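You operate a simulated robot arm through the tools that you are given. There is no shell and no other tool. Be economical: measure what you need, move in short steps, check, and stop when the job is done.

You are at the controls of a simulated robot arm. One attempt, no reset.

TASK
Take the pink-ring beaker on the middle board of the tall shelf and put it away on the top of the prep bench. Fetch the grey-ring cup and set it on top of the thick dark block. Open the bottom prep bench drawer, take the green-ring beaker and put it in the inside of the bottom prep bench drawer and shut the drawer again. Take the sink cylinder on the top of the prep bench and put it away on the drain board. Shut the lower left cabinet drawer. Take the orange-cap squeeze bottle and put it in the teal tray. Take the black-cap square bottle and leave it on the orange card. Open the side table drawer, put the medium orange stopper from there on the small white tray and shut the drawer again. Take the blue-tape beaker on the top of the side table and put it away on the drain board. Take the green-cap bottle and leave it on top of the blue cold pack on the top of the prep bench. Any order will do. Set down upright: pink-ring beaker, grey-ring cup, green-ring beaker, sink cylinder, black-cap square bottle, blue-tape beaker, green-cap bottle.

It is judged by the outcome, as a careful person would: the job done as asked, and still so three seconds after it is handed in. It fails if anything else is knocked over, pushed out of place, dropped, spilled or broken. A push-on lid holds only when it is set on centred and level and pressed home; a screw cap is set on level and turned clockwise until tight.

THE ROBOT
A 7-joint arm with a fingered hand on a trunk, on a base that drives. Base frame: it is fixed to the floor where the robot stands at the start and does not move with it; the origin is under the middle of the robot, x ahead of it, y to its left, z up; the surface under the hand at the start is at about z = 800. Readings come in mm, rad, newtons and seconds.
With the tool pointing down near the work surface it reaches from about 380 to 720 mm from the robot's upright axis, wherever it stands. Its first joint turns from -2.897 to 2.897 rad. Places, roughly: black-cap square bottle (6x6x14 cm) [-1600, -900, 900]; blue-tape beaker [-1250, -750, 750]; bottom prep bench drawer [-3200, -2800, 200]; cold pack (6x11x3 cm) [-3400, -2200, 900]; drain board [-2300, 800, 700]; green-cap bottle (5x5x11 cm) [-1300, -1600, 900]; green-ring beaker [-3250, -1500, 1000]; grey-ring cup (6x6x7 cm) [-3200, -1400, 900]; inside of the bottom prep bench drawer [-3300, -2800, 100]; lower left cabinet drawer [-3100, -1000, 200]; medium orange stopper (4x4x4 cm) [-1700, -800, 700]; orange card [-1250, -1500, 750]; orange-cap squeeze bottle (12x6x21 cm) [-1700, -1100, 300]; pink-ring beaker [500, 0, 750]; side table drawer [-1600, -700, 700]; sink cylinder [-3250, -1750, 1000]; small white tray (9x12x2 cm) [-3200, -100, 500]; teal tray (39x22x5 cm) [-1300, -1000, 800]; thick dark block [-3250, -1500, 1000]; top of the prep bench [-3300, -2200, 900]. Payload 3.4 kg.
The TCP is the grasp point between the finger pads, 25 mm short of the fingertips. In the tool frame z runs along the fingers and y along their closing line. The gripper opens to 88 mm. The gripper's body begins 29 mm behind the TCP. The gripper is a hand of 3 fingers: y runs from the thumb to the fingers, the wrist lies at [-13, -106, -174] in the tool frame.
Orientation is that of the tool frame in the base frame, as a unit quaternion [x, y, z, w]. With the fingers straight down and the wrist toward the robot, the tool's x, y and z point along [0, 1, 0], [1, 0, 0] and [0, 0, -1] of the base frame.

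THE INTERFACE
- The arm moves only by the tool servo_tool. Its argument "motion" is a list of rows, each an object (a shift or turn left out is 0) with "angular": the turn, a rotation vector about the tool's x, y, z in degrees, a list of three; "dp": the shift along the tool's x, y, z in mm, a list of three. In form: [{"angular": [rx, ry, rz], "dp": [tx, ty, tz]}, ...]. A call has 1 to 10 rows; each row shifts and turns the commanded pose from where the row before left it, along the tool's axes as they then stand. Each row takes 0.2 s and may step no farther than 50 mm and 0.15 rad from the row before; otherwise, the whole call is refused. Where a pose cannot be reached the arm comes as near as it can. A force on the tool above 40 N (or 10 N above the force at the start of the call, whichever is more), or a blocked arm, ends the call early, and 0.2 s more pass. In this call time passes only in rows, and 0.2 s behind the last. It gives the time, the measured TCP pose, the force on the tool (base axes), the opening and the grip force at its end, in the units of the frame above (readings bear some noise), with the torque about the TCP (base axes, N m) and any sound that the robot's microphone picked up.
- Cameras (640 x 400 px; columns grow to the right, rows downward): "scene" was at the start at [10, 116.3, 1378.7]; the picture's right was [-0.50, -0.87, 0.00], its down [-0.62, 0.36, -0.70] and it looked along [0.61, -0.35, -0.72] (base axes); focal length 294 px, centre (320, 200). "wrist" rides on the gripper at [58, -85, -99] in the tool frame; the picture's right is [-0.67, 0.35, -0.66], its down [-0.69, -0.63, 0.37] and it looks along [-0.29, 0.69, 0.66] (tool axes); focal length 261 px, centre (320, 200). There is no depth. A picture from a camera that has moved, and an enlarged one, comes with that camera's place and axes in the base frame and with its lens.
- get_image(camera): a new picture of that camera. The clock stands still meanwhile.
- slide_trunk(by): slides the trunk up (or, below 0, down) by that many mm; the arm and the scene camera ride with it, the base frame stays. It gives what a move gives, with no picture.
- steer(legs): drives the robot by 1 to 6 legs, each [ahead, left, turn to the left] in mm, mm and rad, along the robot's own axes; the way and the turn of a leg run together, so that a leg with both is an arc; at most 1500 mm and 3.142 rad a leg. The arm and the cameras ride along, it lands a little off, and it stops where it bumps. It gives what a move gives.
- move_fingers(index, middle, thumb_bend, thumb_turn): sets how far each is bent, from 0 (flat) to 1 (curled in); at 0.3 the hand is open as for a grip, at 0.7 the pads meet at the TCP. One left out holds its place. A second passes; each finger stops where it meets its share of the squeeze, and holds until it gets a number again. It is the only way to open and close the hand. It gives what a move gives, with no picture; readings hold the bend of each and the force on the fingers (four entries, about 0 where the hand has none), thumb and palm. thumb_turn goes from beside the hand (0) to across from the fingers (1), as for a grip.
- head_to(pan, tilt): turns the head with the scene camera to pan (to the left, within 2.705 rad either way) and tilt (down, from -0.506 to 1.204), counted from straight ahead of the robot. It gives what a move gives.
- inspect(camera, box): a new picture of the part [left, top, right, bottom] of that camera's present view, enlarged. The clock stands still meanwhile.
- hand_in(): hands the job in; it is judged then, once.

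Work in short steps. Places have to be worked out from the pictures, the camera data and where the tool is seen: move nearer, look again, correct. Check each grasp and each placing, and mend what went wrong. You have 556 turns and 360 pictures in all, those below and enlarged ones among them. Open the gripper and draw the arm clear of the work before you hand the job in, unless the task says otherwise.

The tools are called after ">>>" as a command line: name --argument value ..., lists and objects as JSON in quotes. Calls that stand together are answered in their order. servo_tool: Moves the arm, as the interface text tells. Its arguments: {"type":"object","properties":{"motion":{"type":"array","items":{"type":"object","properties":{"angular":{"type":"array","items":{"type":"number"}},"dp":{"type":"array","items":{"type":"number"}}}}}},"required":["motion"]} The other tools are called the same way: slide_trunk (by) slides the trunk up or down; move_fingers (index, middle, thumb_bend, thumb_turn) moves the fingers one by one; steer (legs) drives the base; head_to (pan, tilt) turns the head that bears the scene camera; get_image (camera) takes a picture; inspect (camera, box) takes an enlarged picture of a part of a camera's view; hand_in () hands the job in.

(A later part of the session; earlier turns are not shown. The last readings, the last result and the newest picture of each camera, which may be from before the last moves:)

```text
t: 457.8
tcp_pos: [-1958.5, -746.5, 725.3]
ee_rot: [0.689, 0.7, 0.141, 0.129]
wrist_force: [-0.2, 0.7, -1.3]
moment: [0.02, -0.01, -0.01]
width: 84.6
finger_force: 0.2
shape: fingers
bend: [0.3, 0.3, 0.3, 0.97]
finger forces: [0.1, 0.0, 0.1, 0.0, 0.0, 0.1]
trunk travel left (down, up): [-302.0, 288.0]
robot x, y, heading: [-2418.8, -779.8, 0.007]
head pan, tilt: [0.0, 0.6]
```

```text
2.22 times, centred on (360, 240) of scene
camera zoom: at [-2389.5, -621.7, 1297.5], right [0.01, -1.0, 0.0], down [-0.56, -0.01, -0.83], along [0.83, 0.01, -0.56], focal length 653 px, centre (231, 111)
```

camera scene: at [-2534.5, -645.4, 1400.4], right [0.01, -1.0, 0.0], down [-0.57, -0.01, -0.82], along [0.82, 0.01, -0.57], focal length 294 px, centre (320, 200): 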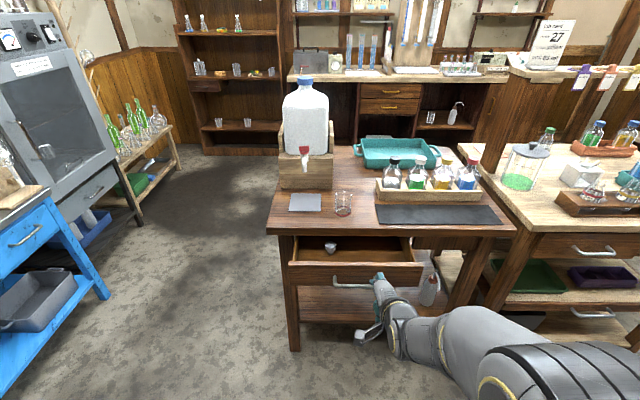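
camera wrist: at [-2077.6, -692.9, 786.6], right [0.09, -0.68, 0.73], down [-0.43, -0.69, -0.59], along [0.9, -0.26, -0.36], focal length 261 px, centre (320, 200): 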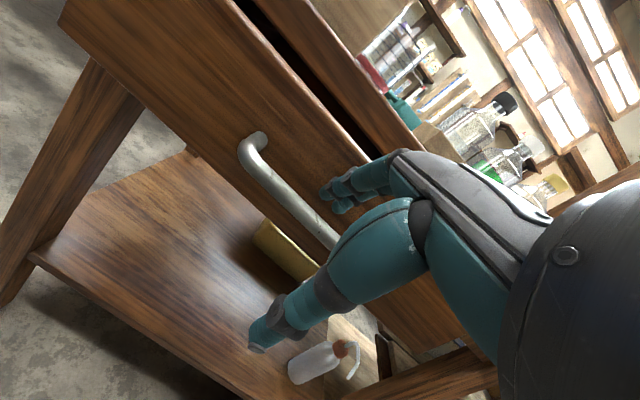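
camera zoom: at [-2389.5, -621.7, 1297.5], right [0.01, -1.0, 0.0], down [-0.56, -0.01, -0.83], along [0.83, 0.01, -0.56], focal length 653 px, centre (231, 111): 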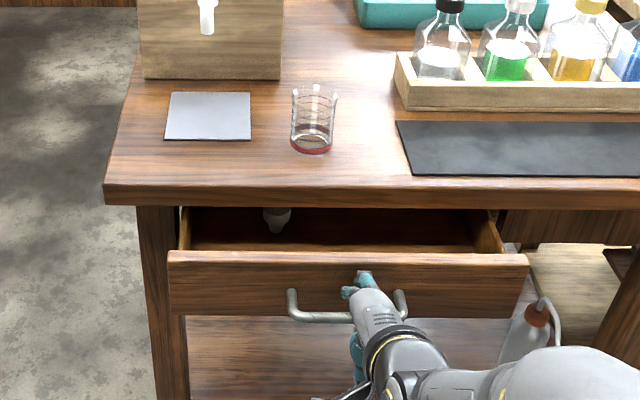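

I back off a bit and lower 18 mm so the fingertips push on the bar itself.

>>> steer --legs '[[-60, 0, 0]]'

>>> slide_trunk --by -18

>>> steer --legs '[[100, 0, 0]]'

>>> get_image --camera "wrist"

>>> inspect --camera "scene" --box '[240, 150, 480, 330]'

```text
t: 458.7
tcp_pos: [-2019.0, -747.6, 725.3]
ee_rot: [0.687, 0.701, 0.142, 0.129]
wrist_force: [-0.6, 0.5, -0.9]
moment: [0.03, 0.01, -0.03]
width: 84.2
finger_force: 0.1
shape: fingers
bend: [0.3, 0.3, 0.3, 0.97]
finger forces: [0.0, 0.1, 0.0, 0.0, 0.0, 0.1]
trunk travel left (down, up): [-302.0, 288.0]
robot x, y, heading: [-2473.4, -776.8, 0.011]
head pan, tilt: [0.0, 0.6]
```

```text
t: 459.4
tcp_pos: [-2019.7, -748.0, 707.8]
ee_rot: [0.687, 0.701, 0.142, 0.128]
wrist_force: [0.5, -0.3, -0.4]
moment: [-0.01, 0.02, 0.02]
width: 84.4
finger_force: 0.0
shape: fingers
bend: [0.3, 0.3, 0.3, 0.97]
finger forces: [0.0, 0.0, 0.1, 0.0, 0.1, 0.0]
trunk travel left (down, up): [-284.0, 306.0]
robot x, y, heading: [-2475.9, -778.6, 0.014]
head pan, tilt: [0.0, 0.6]
```

```text
t: 460.5
tcp_pos: [-1919.8, -746.5, 707.8]
ee_rot: [0.688, 0.701, 0.141, 0.128]
wrist_force: [0.7, -1.1, -0.6]
moment: [0.0, 0.0, 0.01]
width: 84.6
finger_force: 0.0
shape: fingers
bend: [0.3, 0.3, 0.3, 0.97]
finger forces: [0.1, 0.0, 0.0, 0.0, 0.1, 0.1]
trunk travel left (down, up): [-284.0, 306.0]
robot x, y, heading: [-2374.2, -777.7, 0.013]
head pan, tilt: [0.0, 0.6]
```

```text
126 pictures are left
camera wrist: at [-2037.2, -692.2, 768.7], right [0.09, -0.68, 0.73], down [-0.43, -0.69, -0.59], along [0.9, -0.26, -0.36], focal length 261 px, centre (320, 200)
```

wrist: 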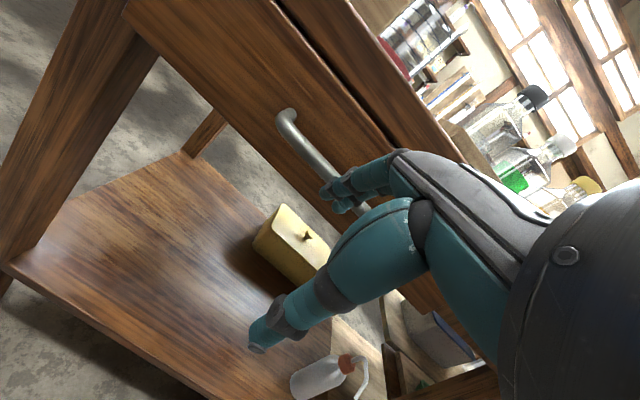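

```text
2.22 times, centred on (360, 240) of scene
camera zoom: at [-2349.1, -621.2, 1279.5], right [0.01, -1.0, 0.0], down [-0.56, -0.01, -0.83], along [0.83, 0.01, -0.56], focal length 653 px, centre (231, 111)
```

zoom: 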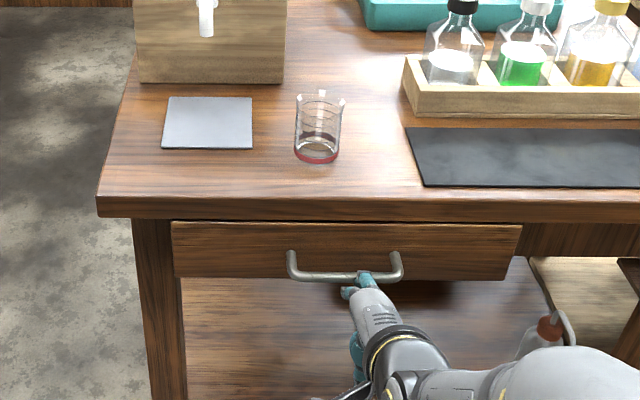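

Nearly shut; I inch forward until it stops.

>>> steer --legs '[[30, 0, 0]]'

>>> inspect --camera "scene" --box '[240, 150, 480, 330]'

```text
t: 461.4
tcp_pos: [-1890.1, -746.2, 707.2]
ee_rot: [0.688, 0.7, 0.141, 0.129]
wrist_force: [0.1, 0.1, -0.6]
moment: [0.02, -0.03, -0.01]
width: 84.3
finger_force: 0.1
shape: fingers
bend: [0.3, 0.3, 0.3, 0.97]
finger forces: [0.0, 0.0, 0.0, 0.1, 0.0, 0.0]
trunk travel left (down, up): [-284.0, 306.0]
robot x, y, heading: [-2351.1, -779.3, 0.01]
head pan, tilt: [0.0, 0.6]
```

```text
2.22 times, centred on (360, 240) of scene
camera zoom: at [-2319.4, -620.9, 1279.5], right [0.01, -1.0, 0.0], down [-0.56, -0.01, -0.83], along [0.83, 0.01, -0.56], focal length 653 px, centre (231, 111)
```

zoom: 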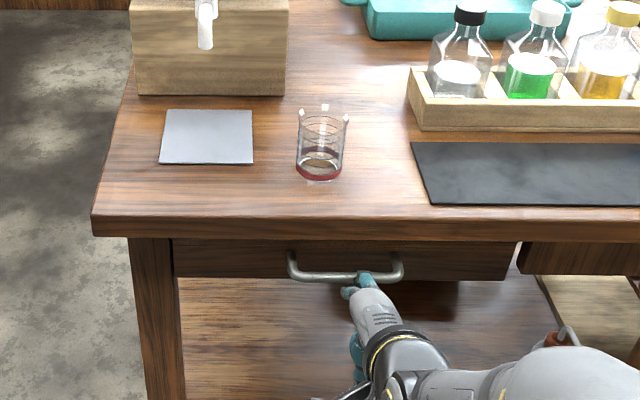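

>>> steer --legs '[[20, 0, 0]]'

>>> inspect --camera "scene" --box '[240, 150, 480, 330]'

```text
t: 462.1
tcp_pos: [-1870.4, -746.1, 707.9]
ee_rot: [0.688, 0.7, 0.142, 0.13]
wrist_force: [-14.8, 0.1, 6.4]
moment: [-0.05, -0.52, -0.16]
width: 82.1
finger_force: 8.9
shape: fingers
bend: [0.32, 0.34, 0.3, 0.97]
finger forces: [2.0, 15.4, 0.0, 0.1, 0.1, 0.0]
trunk travel left (down, up): [-284.0, 306.0]
robot x, y, heading: [-2328.4, -779.9, 0.01]
head pan, tilt: [0.0, 0.6]
```

```text
2.22 times, centred on (360, 240) of scene
camera zoom: at [-2301.1, -620.8, 1279.6], right [0.01, -1.0, 0.0], down [-0.56, -0.01, -0.83], along [0.83, 0.01, -0.56], focal length 653 px, centre (231, 111)
```

zoom: 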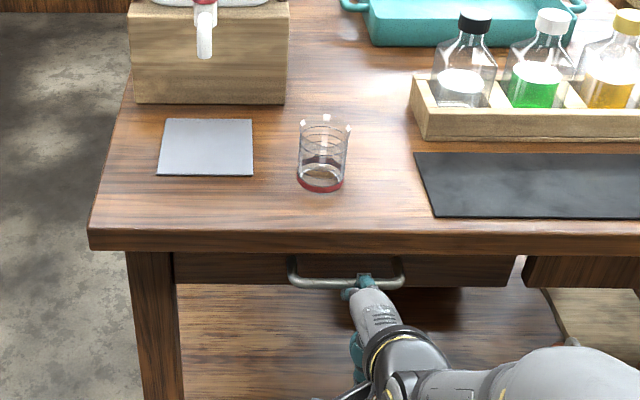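

Drawer is shut (end stop felt). Next the squeeze bottle on the lower shelf: I back off and reorient the hand (fingers right, wrist left, pitched 40°).

>>> steer --legs '[[-170, 0, 0], [0, -250, 0]]'

>>> servo_tool --motion '[{"angular": [7, 0, 0]}, {"angular": [7, 0, 0]}, {"angular": [6, 0, 0]}, {"angular": [0, 0, 8.4]}, {"angular": [0, 0, 8.4]}, {"angular": [0, 0, 8.4]}, {"angular": [0, 0, 8.4]}, {"angular": [0, 0, 8.4]}, {"angular": [0, 0, 8.4]}, {"angular": [0, 0, 8.4]}]'

>>> servo_tool --motion '[{"angular": [0, 0, 8.4]}, {"angular": [0, 0, 8.4]}, {"angular": [0, 0, 8.4]}, {"angular": [0, 0, 6]}, {"angular": [0, 8, 0]}, {"angular": [0, 8, 0]}, {"angular": [0, 8, 0]}, {"angular": [0, 8, 0]}, {"angular": [0, 8, 0]}]'

>>> get_image --camera "scene"

>>> get_image --camera "wrist"

```text
t: 465.0
tcp_pos: [-2038.3, -998.4, 705.9]
ee_rot: [0.687, 0.701, 0.142, 0.128]
wrist_force: [-0.1, -0.9, -0.9]
moment: [0.0, 0.0, 0.01]
width: 84.2
finger_force: 0.1
shape: fingers
bend: [0.3, 0.3, 0.3, 0.97]
finger forces: [0.1, 0.0, 0.0, 0.0, 0.1, 0.1]
trunk travel left (down, up): [-284.0, 306.0]
robot x, y, heading: [-2498.0, -1026.0, 0.007]
head pan, tilt: [0.0, 0.6]
```

```text
t: 467.2
tcp_pos: [-2038.6, -998.7, 706.7]
ee_rot: [0.96, 0.278, 0.019, -0.002]
wrist_force: [-0.4, 0.0, -0.7]
moment: [-0.01, 0.0, -0.03]
width: 84.5
finger_force: 0.1
shape: fingers
bend: [0.3, 0.3, 0.3, 0.97]
finger forces: [0.0, 0.0, 0.0, 0.0, 0.1, 0.1]
trunk travel left (down, up): [-284.0, 306.0]
robot x, y, heading: [-2494.1, -1026.8, 0.013]
head pan, tilt: [0.0, 0.6]
```

```text
t: 469.2
tcp_pos: [-2037.9, -998.6, 707.7]
ee_rot: [0.933, 0.008, 0.36, -0.011]
wrist_force: [-0.8, 0.0, -0.9]
moment: [0.04, 0.03, 0.0]
width: 84.5
finger_force: 0.1
shape: fingers
bend: [0.3, 0.3, 0.3, 0.97]
finger forces: [0.1, 0.0, 0.0, 0.0, 0.0, 0.0]
trunk travel left (down, up): [-284.0, 306.0]
robot x, y, heading: [-2494.0, -1031.9, 0.008]
head pan, tilt: [0.0, 0.6]
```

```text
122 pictures are left
camera scene: at [-2467.2, -873.0, 1279.6], right [0.01, -1.0, 0.0], down [-0.56, -0.01, -0.83], along [0.82, 0.01, -0.56], focal length 294 px, centre (320, 200)
```

scene: 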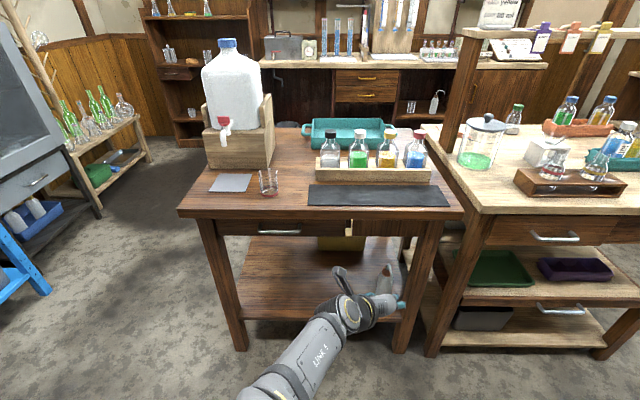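

```text
121 pictures are left
camera wrist: at [-2063.8, -915.9, 821.6], right [-0.93, -0.37, 0.03], down [-0.28, 0.63, -0.72], along [0.25, -0.68, -0.69], focal length 261 px, centre (320, 200)
```

wrist: 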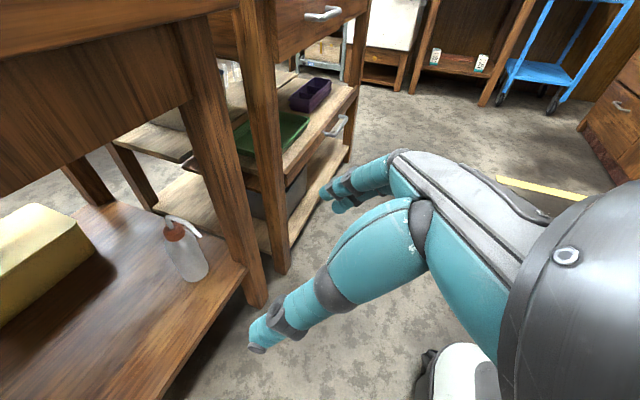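

The bottle stands at about (-1632, -1142), base z≈190, just behind-left of the table leg (-1785, -1215). I'll approach with a 15° right yaw to clear the leg: reposition and lower the trunk.

>>> steer --legs '[[30, 76, 0], [0, 0, -0.27]]'

>>> slide_trunk --by -284

>>> get_image --camera "wrist"

>>> get_image --camera "scene"

```text
t: 471.2
tcp_pos: [-2016.9, -1045.8, 707.9]
ee_rot: [0.926, -0.118, 0.357, 0.038]
wrist_force: [0.3, -0.6, 0.9]
moment: [0.02, 0.0, -0.02]
width: 84.6
finger_force: 0.0
shape: fingers
bend: [0.3, 0.3, 0.3, 0.97]
finger forces: [0.0, 0.0, 0.0, 0.1, 0.0, 0.1]
trunk travel left (down, up): [-284.0, 306.0]
robot x, y, heading: [-2464.4, -957.4, -0.258]
head pan, tilt: [0.0, 0.6]
```

```text
t: 474.1
tcp_pos: [-2016.4, -1045.5, 423.5]
ee_rot: [0.926, -0.119, 0.357, 0.038]
wrist_force: [-0.8, 0.2, 0.3]
moment: [-0.02, 0.0, -0.01]
width: 84.4
finger_force: 0.0
shape: fingers
bend: [0.3, 0.3, 0.3, 0.97]
finger forces: [0.1, 0.0, 0.0, 0.0, 0.1, 0.1]
trunk travel left (down, up): [0.0, 590.0]
robot x, y, heading: [-2461.5, -958.0, -0.256]
head pan, tilt: [0.0, 0.6]
```

```text
120 pictures are left
camera wrist: at [-2019.6, -959.3, 537.3], right [-0.99, -0.11, 0.03], down [-0.1, 0.69, -0.72], along [0.05, -0.72, -0.69], focal length 261 px, centre (320, 200)
```

wrist: 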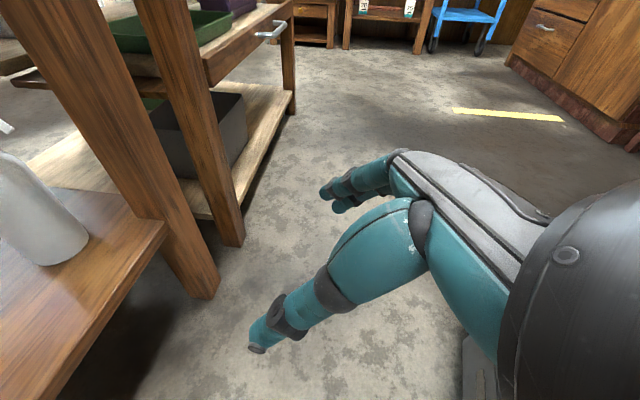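

```text
119 pictures are left
camera scene: at [-2396.9, -810.3, 995.6], right [-0.26, -0.97, 0.0], down [-0.55, 0.14, -0.83], along [0.8, -0.21, -0.56], focal length 294 px, centre (320, 200)
```

scene: 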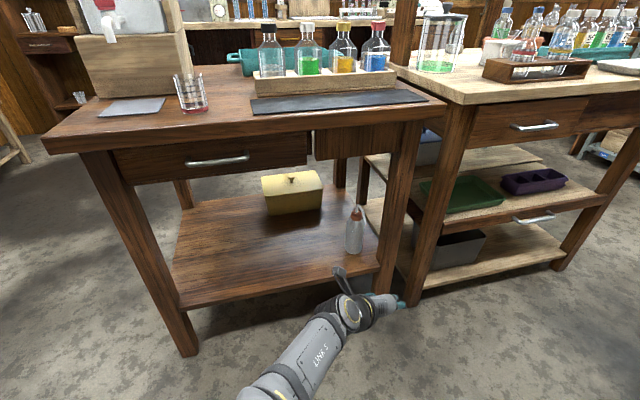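

Better fix: shelf z≈268, bottle (-1687, -1115). For a tall bottle the hand should be flatter; I try pitching further toward horizontal here in free space.

>>> servo_tool --motion '[{"angular": [0, 8, 0]}, {"angular": [0, 8, 0]}, {"angular": [0, 8, 0]}, {"angular": [0, 8, 0]}]'

>>> get_image --camera "wrist"

>>> inspect --camera "scene" --box '[260, 170, 440, 310]'

```text
t: 475.1
tcp_pos: [-2016.5, -1045.5, 423.6]
ee_rot: [0.791, -0.103, 0.598, 0.068]
wrist_force: [0.3, 0.9, -0.4]
moment: [0.0, 0.0, 0.0]
width: 84.9
finger_force: 0.1
shape: fingers
bend: [0.3, 0.3, 0.3, 0.97]
finger forces: [0.1, 0.0, 0.0, 0.0, 0.1, 0.0]
trunk travel left (down, up): [0.0, 590.0]
robot x, y, heading: [-2466.2, -950.1, -0.259]
head pan, tilt: [0.0, 0.6]
```

```text
118 pictures are left
camera wrist: at [-2074.6, -945.4, 508.1], right [-0.87, -0.13, -0.47], down [0.32, 0.58, -0.75], along [0.37, -0.8, -0.47], focal length 261 px, centre (320, 200)
```

wrist: 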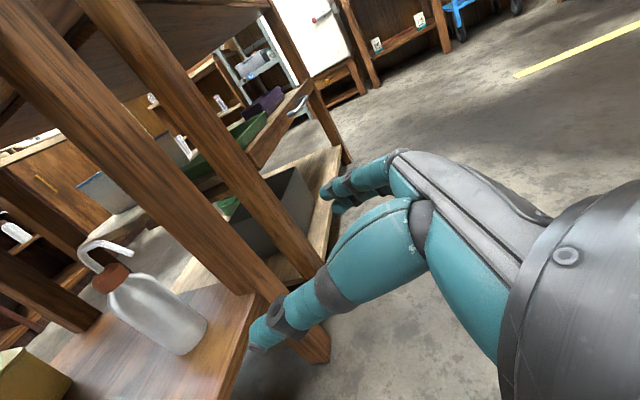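

```text
2.86 times, centred on (350, 240) of scene
camera zoom: at [-2396.9, -810.3, 995.6], right [-0.26, -0.97, 0.0], down [-0.55, 0.14, -0.83], along [0.8, -0.21, -0.56], focal length 839 px, centre (234, 86)
```

zoom: 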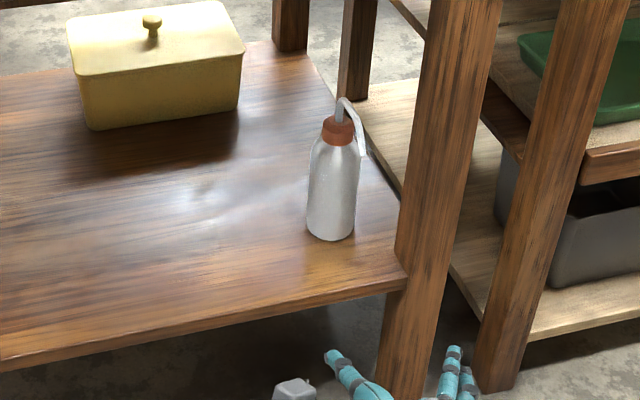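

Pitch 74° works. Bottle axis ≈ (-1695, -1113). I lower the hand to mid-body height (z≈338) here, then drive in.

>>> servo_tool --motion '[{"dp": [-41, 0.7, 11.5]}, {"dp": [-41, 0.7, 11.5]}]'

>>> steer --legs '[[190, 14, 0]]'

>>> get_image --camera "wrist"

>>> get_image --camera "scene"

```text
t: 475.7
tcp_pos: [-2017.7, -1044.4, 357.4]
ee_rot: [0.778, -0.109, 0.616, 0.063]
wrist_force: [-0.4, -0.4, 0.0]
moment: [0.03, 0.01, 0.03]
width: 84.5
finger_force: 0.0
shape: fingers
bend: [0.3, 0.3, 0.3, 0.98]
finger forces: [0.0, 0.1, 0.0, 0.0, 0.0, 0.0]
trunk travel left (down, up): [0.0, 590.0]
robot x, y, heading: [-2465.3, -956.7, -0.258]
head pan, tilt: [0.0, 0.6]
```

```text
t: 477.2
tcp_pos: [-1830.5, -1077.9, 358.6]
ee_rot: [0.777, -0.107, 0.618, 0.061]
wrist_force: [-1.1, 0.7, 0.0]
moment: [-0.01, 0.01, 0.03]
width: 84.6
finger_force: 0.1
shape: fingers
bend: [0.3, 0.3, 0.3, 0.98]
finger forces: [0.1, 0.0, 0.0, 0.0, 0.0, 0.0]
trunk travel left (down, up): [0.0, 590.0]
robot x, y, heading: [-2281.0, -989.0, -0.263]
head pan, tilt: [0.0, 0.6]
```

```text
116 pictures are left
camera wrist: at [-1891.0, -977.9, 441.5], right [-0.85, -0.13, -0.51], down [0.35, 0.59, -0.73], along [0.4, -0.8, -0.46], focal length 261 px, centre (320, 200)
```

wrist: 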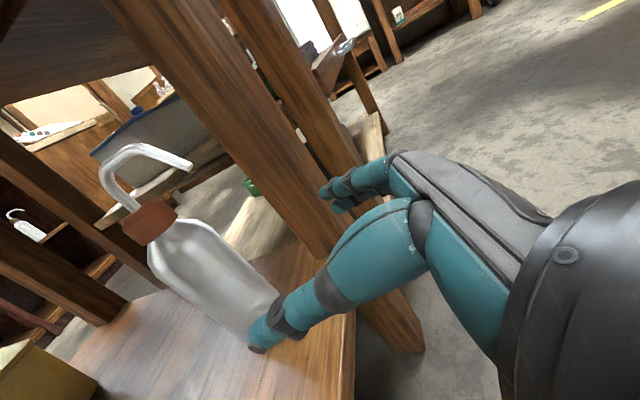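

```text
115 pictures are left
camera scene: at [-2211.5, -844.4, 995.5], right [-0.25, -0.97, 0.0], down [-0.55, 0.14, -0.83], along [0.8, -0.21, -0.56], focal length 294 px, centre (320, 200)
```

scene: 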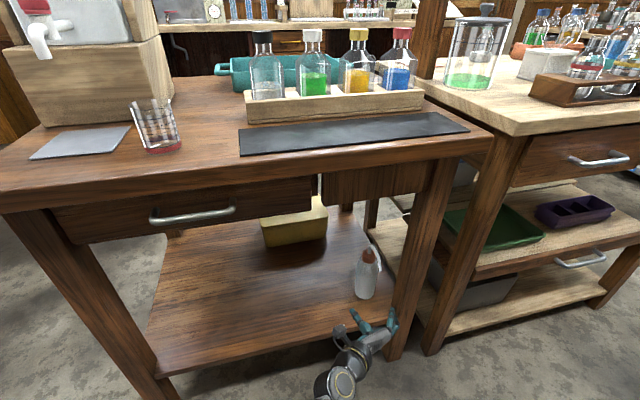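

Aligned. I drive in 90 more and look.

>>> steer --legs '[[90, 0, 0]]'

>>> get_image --camera "wrist"

>>> inspect --camera "scene" --box '[300, 200, 440, 360]'

```text
t: 478.3
tcp_pos: [-1743.2, -1100.3, 359.6]
ee_rot: [0.776, -0.109, 0.618, 0.06]
wrist_force: [0.3, 0.5, 0.1]
moment: [-0.04, -0.02, 0.02]
width: 84.5
finger_force: 0.1
shape: fingers
bend: [0.3, 0.3, 0.3, 0.98]
finger forces: [0.1, 0.1, 0.0, 0.0, 0.0, 0.0]
trunk travel left (down, up): [0.0, 590.0]
robot x, y, heading: [-2196.4, -1014.5, -0.253]
head pan, tilt: [0.0, 0.6]
```

```text
114 pictures are left
camera wrist: at [-1804.6, -1000.8, 442.8], right [-0.85, -0.13, -0.52], down [0.36, 0.59, -0.73], along [0.4, -0.8, -0.45], focal length 261 px, centre (320, 200)
```

wrist: 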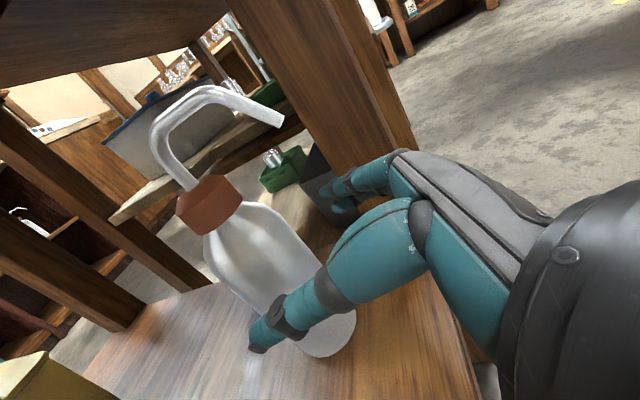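

```text
2.50 times, centred on (370, 280) of scene
camera zoom: at [-2125.0, -867.0, 995.5], right [-0.25, -0.97, 0.0], down [-0.55, 0.14, -0.83], along [0.8, -0.21, -0.56], focal length 734 px, centre (195, 0)
```

zoom: 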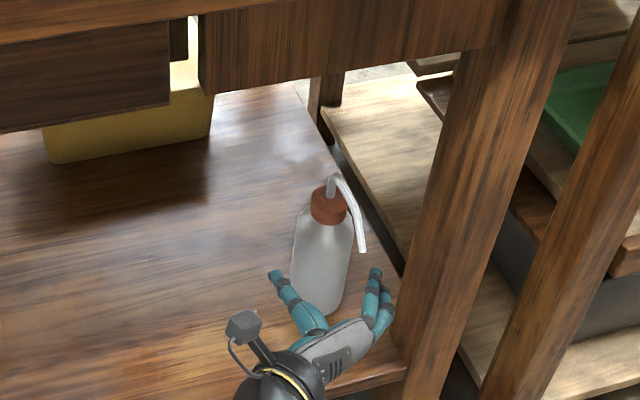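

Nicely straddled. Another 40 mm forward, then close.

>>> steer --legs '[[38, 0, 0]]'

>>> get_image --camera "wrist"

```text
t: 479.2
tcp_pos: [-1707.9, -1110.4, 360.7]
ee_rot: [0.775, -0.109, 0.619, 0.061]
wrist_force: [1.2, 1.0, -0.2]
moment: [0.0, 0.01, -0.02]
width: 84.5
finger_force: 0.1
shape: fingers
bend: [0.3, 0.3, 0.3, 0.98]
finger forces: [0.0, 0.0, 0.0, 0.0, 0.1, 0.0]
trunk travel left (down, up): [0.0, 590.0]
robot x, y, heading: [-2157.7, -1025.2, -0.26]
head pan, tilt: [0.0, 0.6]
```

```text
112 pictures are left
camera wrist: at [-1768.2, -1010.3, 443.2], right [-0.85, -0.13, -0.52], down [0.36, 0.59, -0.72], along [0.4, -0.8, -0.45], focal length 261 px, centre (320, 200)
```

wrist: 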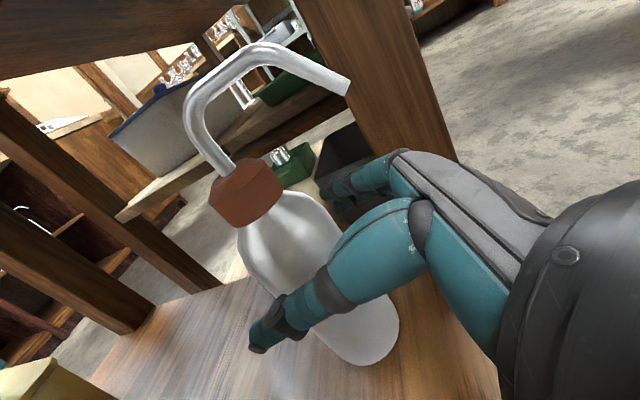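

>>> move_fingers --index 0.6 --middle 0.6 --thumb_bend 0.6

>>> slide_trunk --by 30

>>> get_image --camera "wrist"

```text
t: 480.2
tcp_pos: [-1706.1, -1108.7, 361.1]
ee_rot: [0.775, -0.109, 0.62, 0.061]
wrist_force: [0.7, -0.1, 1.0]
moment: [0.01, 0.04, 0.02]
width: 47.3
finger_force: 8.0
shape: fingers
bend: [0.49, 0.5, 0.48, 0.97]
finger forces: [3.9, 4.3, 0.0, 0.0, 8.0, 0.0]
trunk travel left (down, up): [0.0, 590.0]
robot x, y, heading: [-2151.9, -1023.3, -0.254]
head pan, tilt: [0.0, 0.6]
```

```text
t: 480.9
tcp_pos: [-1706.2, -1110.2, 390.9]
ee_rot: [0.775, -0.108, 0.619, 0.061]
wrist_force: [0.3, 0.2, -3.3]
moment: [0.01, 0.07, 0.0]
width: 46.5
finger_force: 7.7
shape: fingers
bend: [0.49, 0.5, 0.48, 0.97]
finger forces: [3.9, 4.2, 0.0, 0.0, 7.7, 0.0]
trunk travel left (down, up): [-30.0, 560.0]
robot x, y, heading: [-2156.4, -1021.4, -0.255]
head pan, tilt: [0.0, 0.6]
```

```text
111 pictures are left
camera wrist: at [-1768.1, -1010.3, 473.2], right [-0.85, -0.13, -0.52], down [0.36, 0.59, -0.72], along [0.4, -0.8, -0.45], focal length 261 px, centre (320, 200)
```

wrist: 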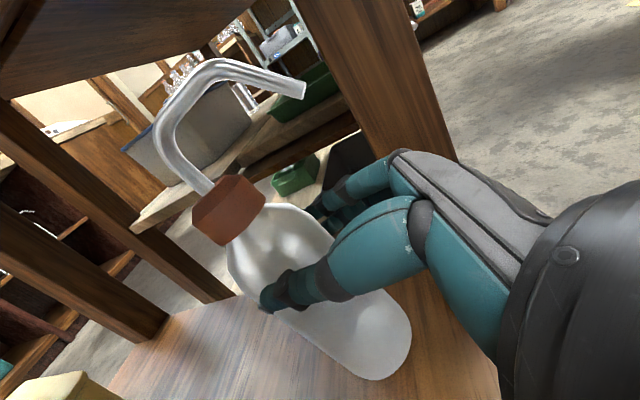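

It is lifting with a light grip (8 N). I firm it slightly and re-check.

>>> move_fingers --index 0.7 --middle 0.7 --thumb_bend 0.7

>>> slide_trunk --by 15

>>> inspect --camera "scene" --box '[300, 200, 440, 360]'

```text
t: 481.9
tcp_pos: [-1705.4, -1109.4, 390.3]
ee_rot: [0.775, -0.108, 0.62, 0.061]
wrist_force: [-0.5, 0.9, -2.8]
moment: [0.05, 0.06, 0.02]
width: 45.8
finger_force: 7.7
shape: fingers
bend: [0.51, 0.52, 0.47, 0.97]
finger forces: [4.2, 4.3, 0.1, 0.0, 8.0, 0.1]
trunk travel left (down, up): [-30.0, 560.0]
robot x, y, heading: [-2155.2, -1020.5, -0.258]
head pan, tilt: [0.0, 0.6]
```

```text
t: 482.6
tcp_pos: [-1704.9, -1109.6, 406.3]
ee_rot: [0.775, -0.108, 0.62, 0.06]
wrist_force: [0.4, -0.1, -2.5]
moment: [-0.02, 0.05, 0.0]
width: 45.7
finger_force: 8.5
shape: fingers
bend: [0.51, 0.52, 0.47, 0.97]
finger forces: [4.2, 4.2, 0.0, 0.0, 8.2, 0.1]
trunk travel left (down, up): [-45.0, 545.0]
robot x, y, heading: [-2156.3, -1021.0, -0.258]
head pan, tilt: [0.0, 0.6]
```

```text
2.50 times, centred on (370, 280) of scene
camera zoom: at [-2088.5, -876.6, 1040.6], right [-0.25, -0.97, 0.0], down [-0.55, 0.14, -0.82], along [0.8, -0.21, -0.57], focal length 734 px, centre (195, 0)
```

zoom: 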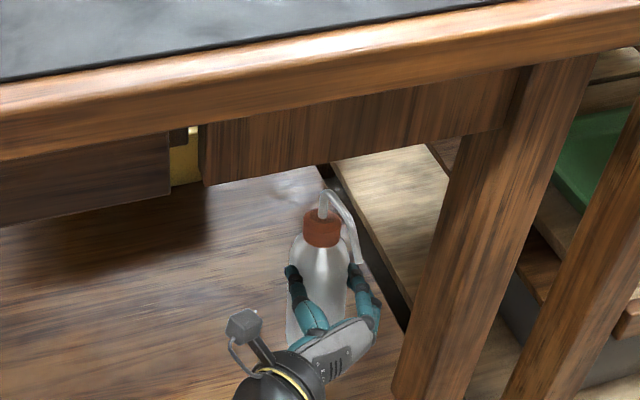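

The bottle is held and lifted. I back straight out from under the table, raise the trunk and carry it round to the +x side via the corridor.

>>> steer --legs '[[-310, 0, 0]]'

>>> slide_trunk --by 400

>>> slide_trunk --by 145

>>> get_image --camera "wrist"

>>> steer --legs '[[0, 0, 0.258], [0, 890, 0], [1400, 0, 0], [400, 0, 0], [0, 0, -1.571]]'

>>> get_image --camera "scene"

```text
t: 484.6
tcp_pos: [-2004.8, -1031.8, 406.2]
ee_rot: [0.776, -0.109, 0.619, 0.061]
wrist_force: [0.4, -0.4, -2.8]
moment: [0.0, 0.02, 0.0]
width: 45.5
finger_force: 8.3
shape: fingers
bend: [0.51, 0.52, 0.47, 0.97]
finger forces: [4.3, 4.1, 0.0, 0.0, 8.0, 0.0]
trunk travel left (down, up): [-45.0, 545.0]
robot x, y, heading: [-2455.2, -943.3, -0.255]
head pan, tilt: [0.0, 0.6]
```

```text
t: 488.5
tcp_pos: [-2005.1, -1031.6, 805.5]
ee_rot: [0.775, -0.109, 0.619, 0.061]
wrist_force: [-0.2, -0.6, -2.9]
moment: [0.01, 0.08, -0.01]
width: 45.6
finger_force: 8.1
shape: fingers
bend: [0.51, 0.52, 0.47, 0.97]
finger forces: [4.2, 4.2, 0.1, 0.0, 7.9, 0.0]
trunk travel left (down, up): [-445.0, 145.0]
robot x, y, heading: [-2455.8, -946.4, -0.26]
head pan, tilt: [0.0, 0.6]
```

```text
t: 490.2
tcp_pos: [-2005.1, -1030.7, 950.6]
ee_rot: [0.775, -0.109, 0.619, 0.062]
wrist_force: [-0.3, 1.0, -1.4]
moment: [0.03, 0.08, -0.02]
width: 45.4
finger_force: 8.4
shape: fingers
bend: [0.51, 0.52, 0.47, 0.97]
finger forces: [4.2, 4.3, 0.0, 0.0, 8.0, 0.0]
trunk travel left (down, up): [-590.0, 0.0]
robot x, y, heading: [-2456.0, -940.9, -0.258]
head pan, tilt: [0.0, 0.6]
```

```text
109 pictures are left
camera wrist: at [-2066.9, -932.2, 1033.1], right [-0.85, -0.12, -0.52], down [0.36, 0.59, -0.72], along [0.4, -0.8, -0.45], focal length 261 px, centre (320, 200)
```

wrist: 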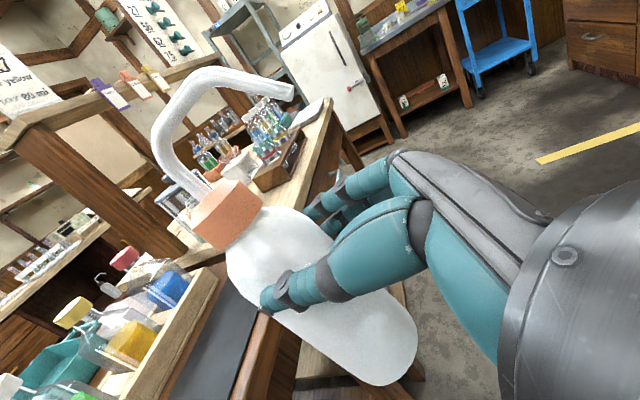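

```text
t: 508.3
tcp_pos: [-631.4, -501.9, 951.4]
ee_rot: [-0.543, 0.564, -0.45, -0.429]
wrist_force: [0.4, 0.2, -2.5]
moment: [0.05, -0.02, 0.0]
width: 44.5
finger_force: 7.9
shape: fingers
bend: [0.51, 0.52, 0.48, 0.97]
finger forces: [3.9, 4.0, 0.0, 0.1, 7.4, 0.0]
trunk travel left (down, up): [-590.0, 0.0]
robot x, y, heading: [-653.3, -42.9, -1.581]
head pan, tilt: [0.0, 0.6]
```

```text
108 pictures are left
camera scene: at [-495.8, -75.4, 1585.5], right [-1.0, 0.01, 0.0], down [0.01, 0.57, -0.82], along [-0.01, -0.82, -0.57], focal length 294 px, centre (320, 200)
```

scene: 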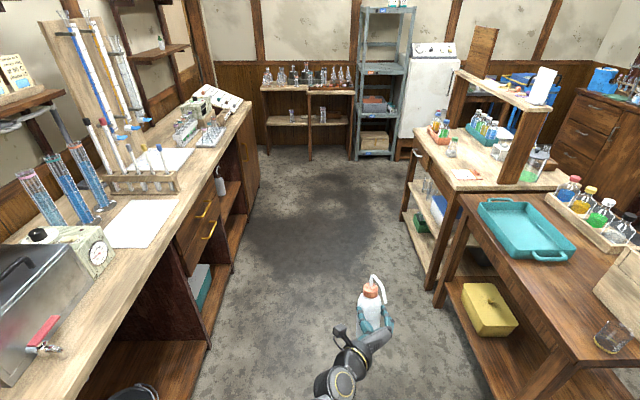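

Still held. I drive ahead 900 and turn right to face the teal tray.

>>> steer --legs '[[900, 0, 0], [0, 0, -1.561]]'

>>> get_image --camera "scene"

>>> get_image --camera "wrist"

```text
t: 516.9
tcp_pos: [-1126.8, -985.9, 950.4]
ee_rot: [0.003, 0.783, -0.022, -0.622]
wrist_force: [0.0, 0.5, 0.7]
moment: [0.0, -0.02, -0.01]
width: 21.9
finger_force: 0.0
shape: fingers
bend: [0.58, 0.57, 0.6, 0.97]
finger forces: [0.0, 0.0, 0.1, 0.0, 0.1, 0.0]
trunk travel left (down, up): [-590.0, 0.0]
robot x, y, heading: [-666.5, -950.7, -3.138]
head pan, tilt: [0.0, 0.6]
```

```text
107 pictures are left
camera scene: at [-694.5, -1113.3, 1585.5], right [-0.01, 1.0, 0.0], down [0.56, 0.01, -0.83], along [-0.83, -0.01, -0.56], focal length 294 px, centre (320, 200)
```

scene: 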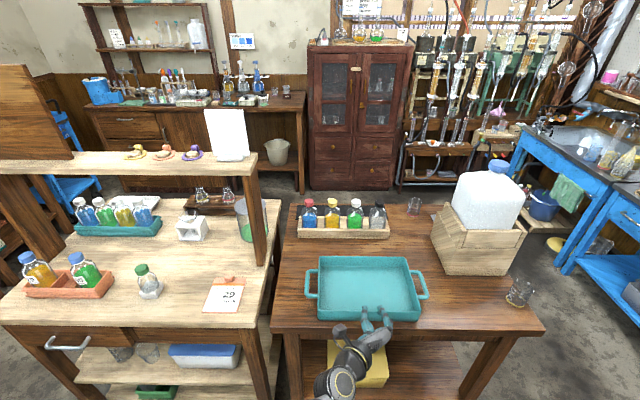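

```text
106 pictures are left
camera wrist: at [-1040.6, -1066.4, 1033.3], right [0.78, 0.34, -0.52], down [-0.19, -0.66, -0.72], along [-0.59, 0.66, -0.45], focal length 261 px, centre (320, 200)
```

wrist: 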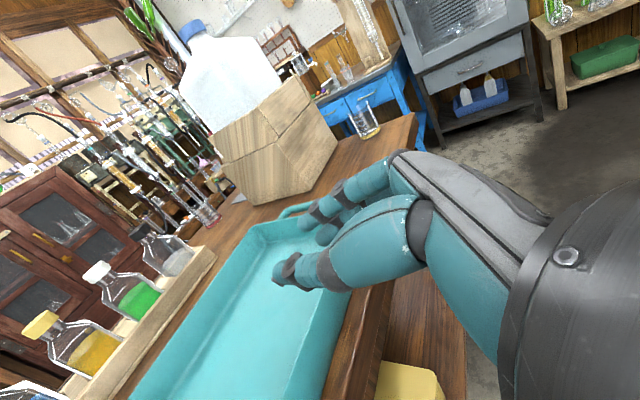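

The bottle slipped out during that drive. I look for it on the floor.

>>> head_to --pan 0.9 --tilt 0.9

>>> get_image --camera "scene"

>>> head_to --pan -1.3 --tilt 0.9

>>> get_image --camera "scene"

```text
t: 518.1
tcp_pos: [-1125.0, -986.3, 952.1]
ee_rot: [0.004, 0.783, -0.022, -0.622]
wrist_force: [-0.9, 0.2, 0.2]
moment: [0.0, -0.04, -0.03]
width: 22.0
finger_force: 0.0
shape: fingers
bend: [0.58, 0.57, 0.6, 0.97]
finger forces: [0.0, 0.0, 0.0, 0.1, 0.1, 0.0]
trunk travel left (down, up): [-590.0, 0.0]
robot x, y, heading: [-666.5, -953.2, -3.13]
head pan, tilt: [0.901, 0.901]
```

```text
105 pictures are left
camera scene: at [-652.4, -1172.0, 1560.8], right [-0.79, 0.61, 0.0], down [0.48, 0.62, -0.62], along [-0.38, -0.49, -0.78], focal length 294 px, centre (320, 200)
```

scene: 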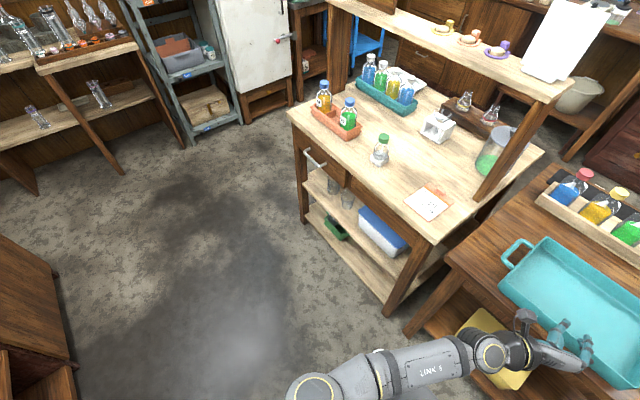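

```text
t: 520.1
tcp_pos: [-1125.1, -985.9, 950.4]
ee_rot: [0.005, 0.782, -0.021, -0.623]
wrist_force: [0.9, 0.2, -0.6]
moment: [0.01, -0.01, -0.02]
width: 21.9
finger_force: 0.2
shape: fingers
bend: [0.58, 0.57, 0.6, 0.97]
finger forces: [0.0, 0.0, 0.1, 0.0, 0.1, 0.1]
trunk travel left (down, up): [-590.0, 0.0]
robot x, y, heading: [-667.6, -953.8, -3.131]
head pan, tilt: [-1.3, 0.901]
```

```text
104 pictures are left
camera scene: at [-627.2, -1039.8, 1560.7], right [0.96, 0.28, 0.0], down [0.22, -0.75, -0.62], along [-0.17, 0.6, -0.78], focal length 294 px, centre (320, 200)
```

scene: 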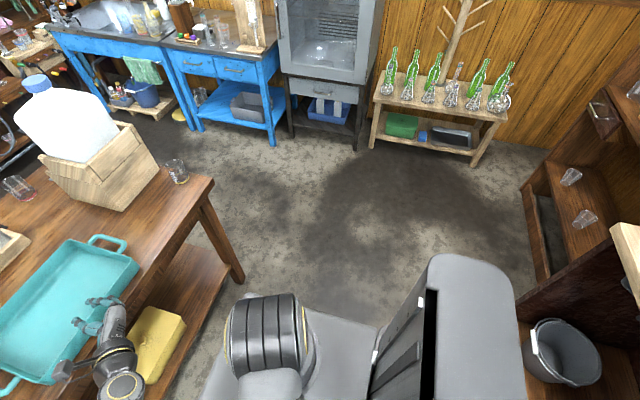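

>>> head_to --pan 0.2 --tilt 1.2

>>> get_image --camera "scene"

>>> head_to --pan 2.2 --tilt 0.8

>>> get_image --camera "scene"

>>> head_to --pan -2.4 --tilt 0.8

>>> get_image --camera "scene"

```text
t: 521.7
tcp_pos: [-1124.0, -986.2, 951.2]
ee_rot: [0.005, 0.782, -0.023, -0.622]
wrist_force: [-0.1, -0.4, -0.3]
moment: [0.01, 0.0, 0.0]
width: 21.8
finger_force: 0.1
shape: fingers
bend: [0.58, 0.57, 0.6, 0.97]
finger forces: [0.0, 0.0, 0.0, 0.1, 0.1, 0.0]
trunk travel left (down, up): [-590.0, 0.0]
robot x, y, heading: [-669.5, -955.4, -3.125]
head pan, tilt: [0.201, 1.201]
```

```text
103 pictures are left
camera scene: at [-660.8, -1124.0, 1540.9], right [-0.21, 0.98, 0.0], down [0.91, 0.2, -0.36], along [-0.35, -0.08, -0.93], focal length 294 px, centre (320, 200)
```

scene: 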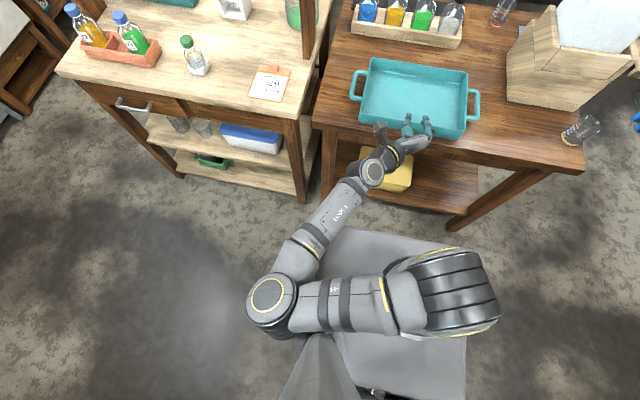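

```text
t: 523.7
tcp_pos: [-1124.2, -986.5, 951.8]
ee_rot: [0.004, 0.782, -0.023, -0.622]
wrist_force: [-0.7, 0.1, 0.5]
moment: [0.02, 0.01, 0.02]
width: 21.5
finger_force: 0.1
shape: fingers
bend: [0.58, 0.57, 0.6, 0.97]
finger forces: [0.1, 0.1, 0.0, 0.0, 0.0, 0.0]
trunk travel left (down, up): [-590.0, 0.0]
robot x, y, heading: [-670.3, -953.0, -3.135]
head pan, tilt: [2.201, 0.799]
```

```text
102 pictures are left
camera scene: at [-557.9, -1177.0, 1568.6], right [-0.8, -0.6, 0.0], down [-0.43, 0.57, -0.7], along [0.42, -0.56, -0.72], focal length 294 px, centre (320, 200)
```

scene: 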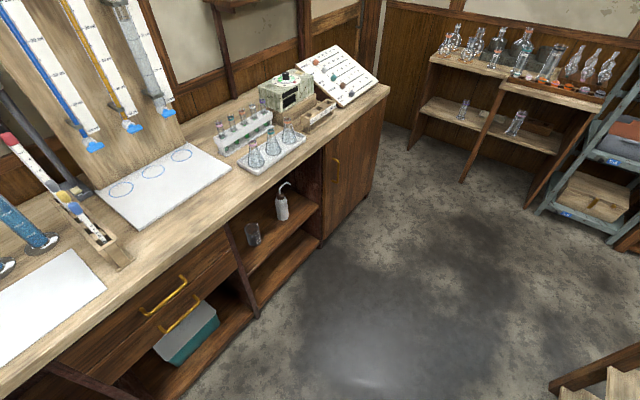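

```text
t: 527.3
tcp_pos: [-1124.4, -986.1, 951.5]
ee_rot: [0.005, 0.783, -0.022, -0.622]
wrist_force: [0.4, -0.5, -0.7]
moment: [0.0, -0.01, 0.0]
width: 21.8
finger_force: 0.0
shape: fingers
bend: [0.58, 0.57, 0.6, 0.97]
finger forces: [0.0, 0.0, 0.1, 0.0, 0.0, 0.0]
trunk travel left (down, up): [-590.0, 0.0]
robot x, y, heading: [-668.3, -950.4, -3.137]
head pan, tilt: [-2.4, 0.799]
```

```text
101 pictures are left
camera scene: at [-547.3, -1057.1, 1568.6], right [0.68, -0.73, 0.0], down [-0.52, -0.49, -0.7], along [0.51, 0.48, -0.72], focal length 294 px, centre (320, 200)
```

scene: 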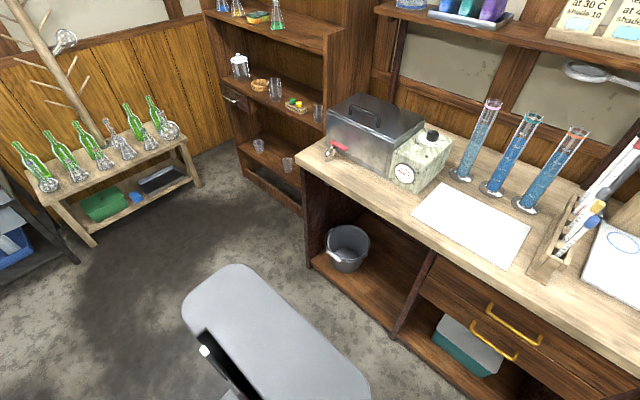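

Not yet found. I look steeply down on both sides of the base.

>>> head_to --pan 1.3 --tilt 1.2

>>> get_image --camera "scene"

>>> head_to --pan -1.0 --tilt 1.2

>>> get_image --camera "scene"

```text
t: 530.4
tcp_pos: [-1125.4, -986.5, 951.9]
ee_rot: [0.005, 0.782, -0.022, -0.623]
wrist_force: [-0.7, -0.1, 0.1]
moment: [0.02, 0.0, -0.04]
width: 21.8
finger_force: 0.0
shape: fingers
bend: [0.58, 0.57, 0.6, 0.97]
finger forces: [0.1, 0.0, 0.0, 0.1, 0.0, 0.1]
trunk travel left (down, up): [-590.0, 0.0]
robot x, y, heading: [-669.0, -951.7, -3.137]
head pan, tilt: [1.3, 1.201]
```

```text
100 pictures are left
camera scene: at [-620.5, -1166.4, 1540.9], right [-0.97, 0.26, 0.0], down [0.24, 0.9, -0.36], along [-0.09, -0.35, -0.93], focal length 294 px, centre (320, 200)
```

scene: 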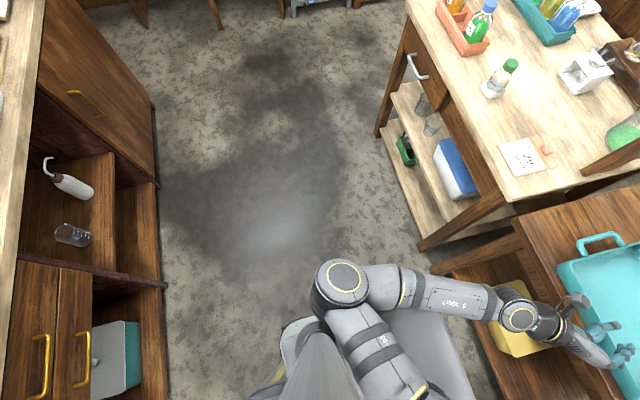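

```text
t: 532.5
tcp_pos: [-1125.5, -986.2, 951.7]
ee_rot: [0.006, 0.782, -0.022, -0.622]
wrist_force: [0.3, -0.1, -0.3]
moment: [0.0, 0.01, 0.01]
width: 21.9
finger_force: 0.0
shape: fingers
bend: [0.58, 0.57, 0.6, 0.97]
finger forces: [0.1, 0.0, 0.1, 0.0, 0.0, 0.0]
trunk travel left (down, up): [-590.0, 0.0]
robot x, y, heading: [-667.9, -952.8, -3.132]
head pan, tilt: [-1.0, 1.201]
```

```text
99 pictures are left
camera scene: at [-636.9, -1065.6, 1540.9], right [0.84, 0.55, 0.0], down [0.51, -0.78, -0.36], along [-0.2, 0.3, -0.93], focal length 294 px, centre (320, 200)
```

scene: 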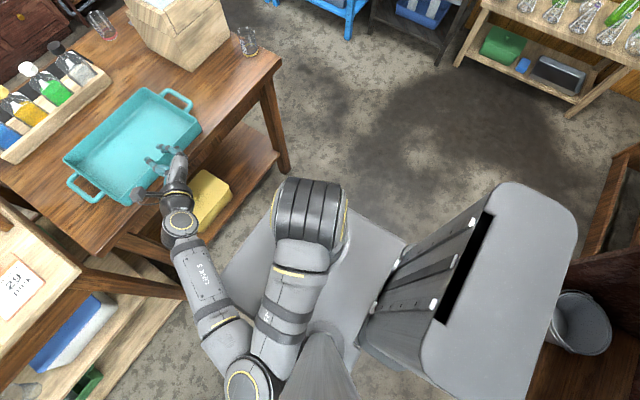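

Something pale shows beside the base in the first view; I look there again, enlarged.

>>> head_to --pan 1.6 --tilt 1.2

>>> get_image --camera "scene"

>>> inspect --camera "scene" --box '[200, 260, 440, 400]'

```text
t: 534.9
tcp_pos: [-1125.1, -985.6, 950.8]
ee_rot: [0.004, 0.783, -0.022, -0.622]
wrist_force: [0.6, 0.3, 0.0]
moment: [0.01, 0.02, -0.01]
width: 21.8
finger_force: 0.1
shape: fingers
bend: [0.58, 0.57, 0.6, 0.97]
finger forces: [0.0, 0.0, 0.0, 0.1, 0.0, 0.0]
trunk travel left (down, up): [-590.0, 0.0]
robot x, y, heading: [-667.1, -953.2, -3.134]
head pan, tilt: [1.6, 1.201]
```

```text
98 pictures are left
camera scene: at [-603.9, -1168.2, 1540.9], right [-1.0, -0.04, 0.0], down [-0.04, 0.93, -0.36], along [0.01, -0.36, -0.93], focal length 294 px, centre (320, 200)
```

scene: 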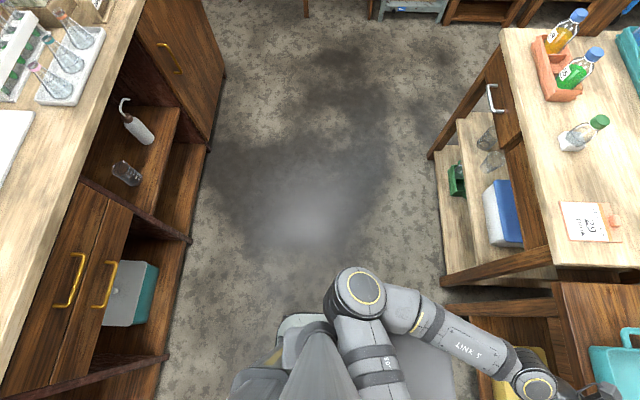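

```text
2.67 times, centred on (320, 330) of scene
camera zoom: at [-603.9, -1168.2, 1540.9], right [-1.0, -0.04, 0.0], down [-0.04, 0.93, -0.36], along [0.01, -0.36, -0.93], focal length 783 px, centre (320, -147)
```

zoom: 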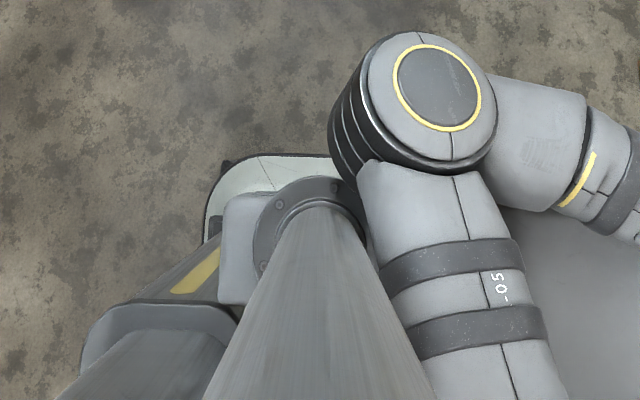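

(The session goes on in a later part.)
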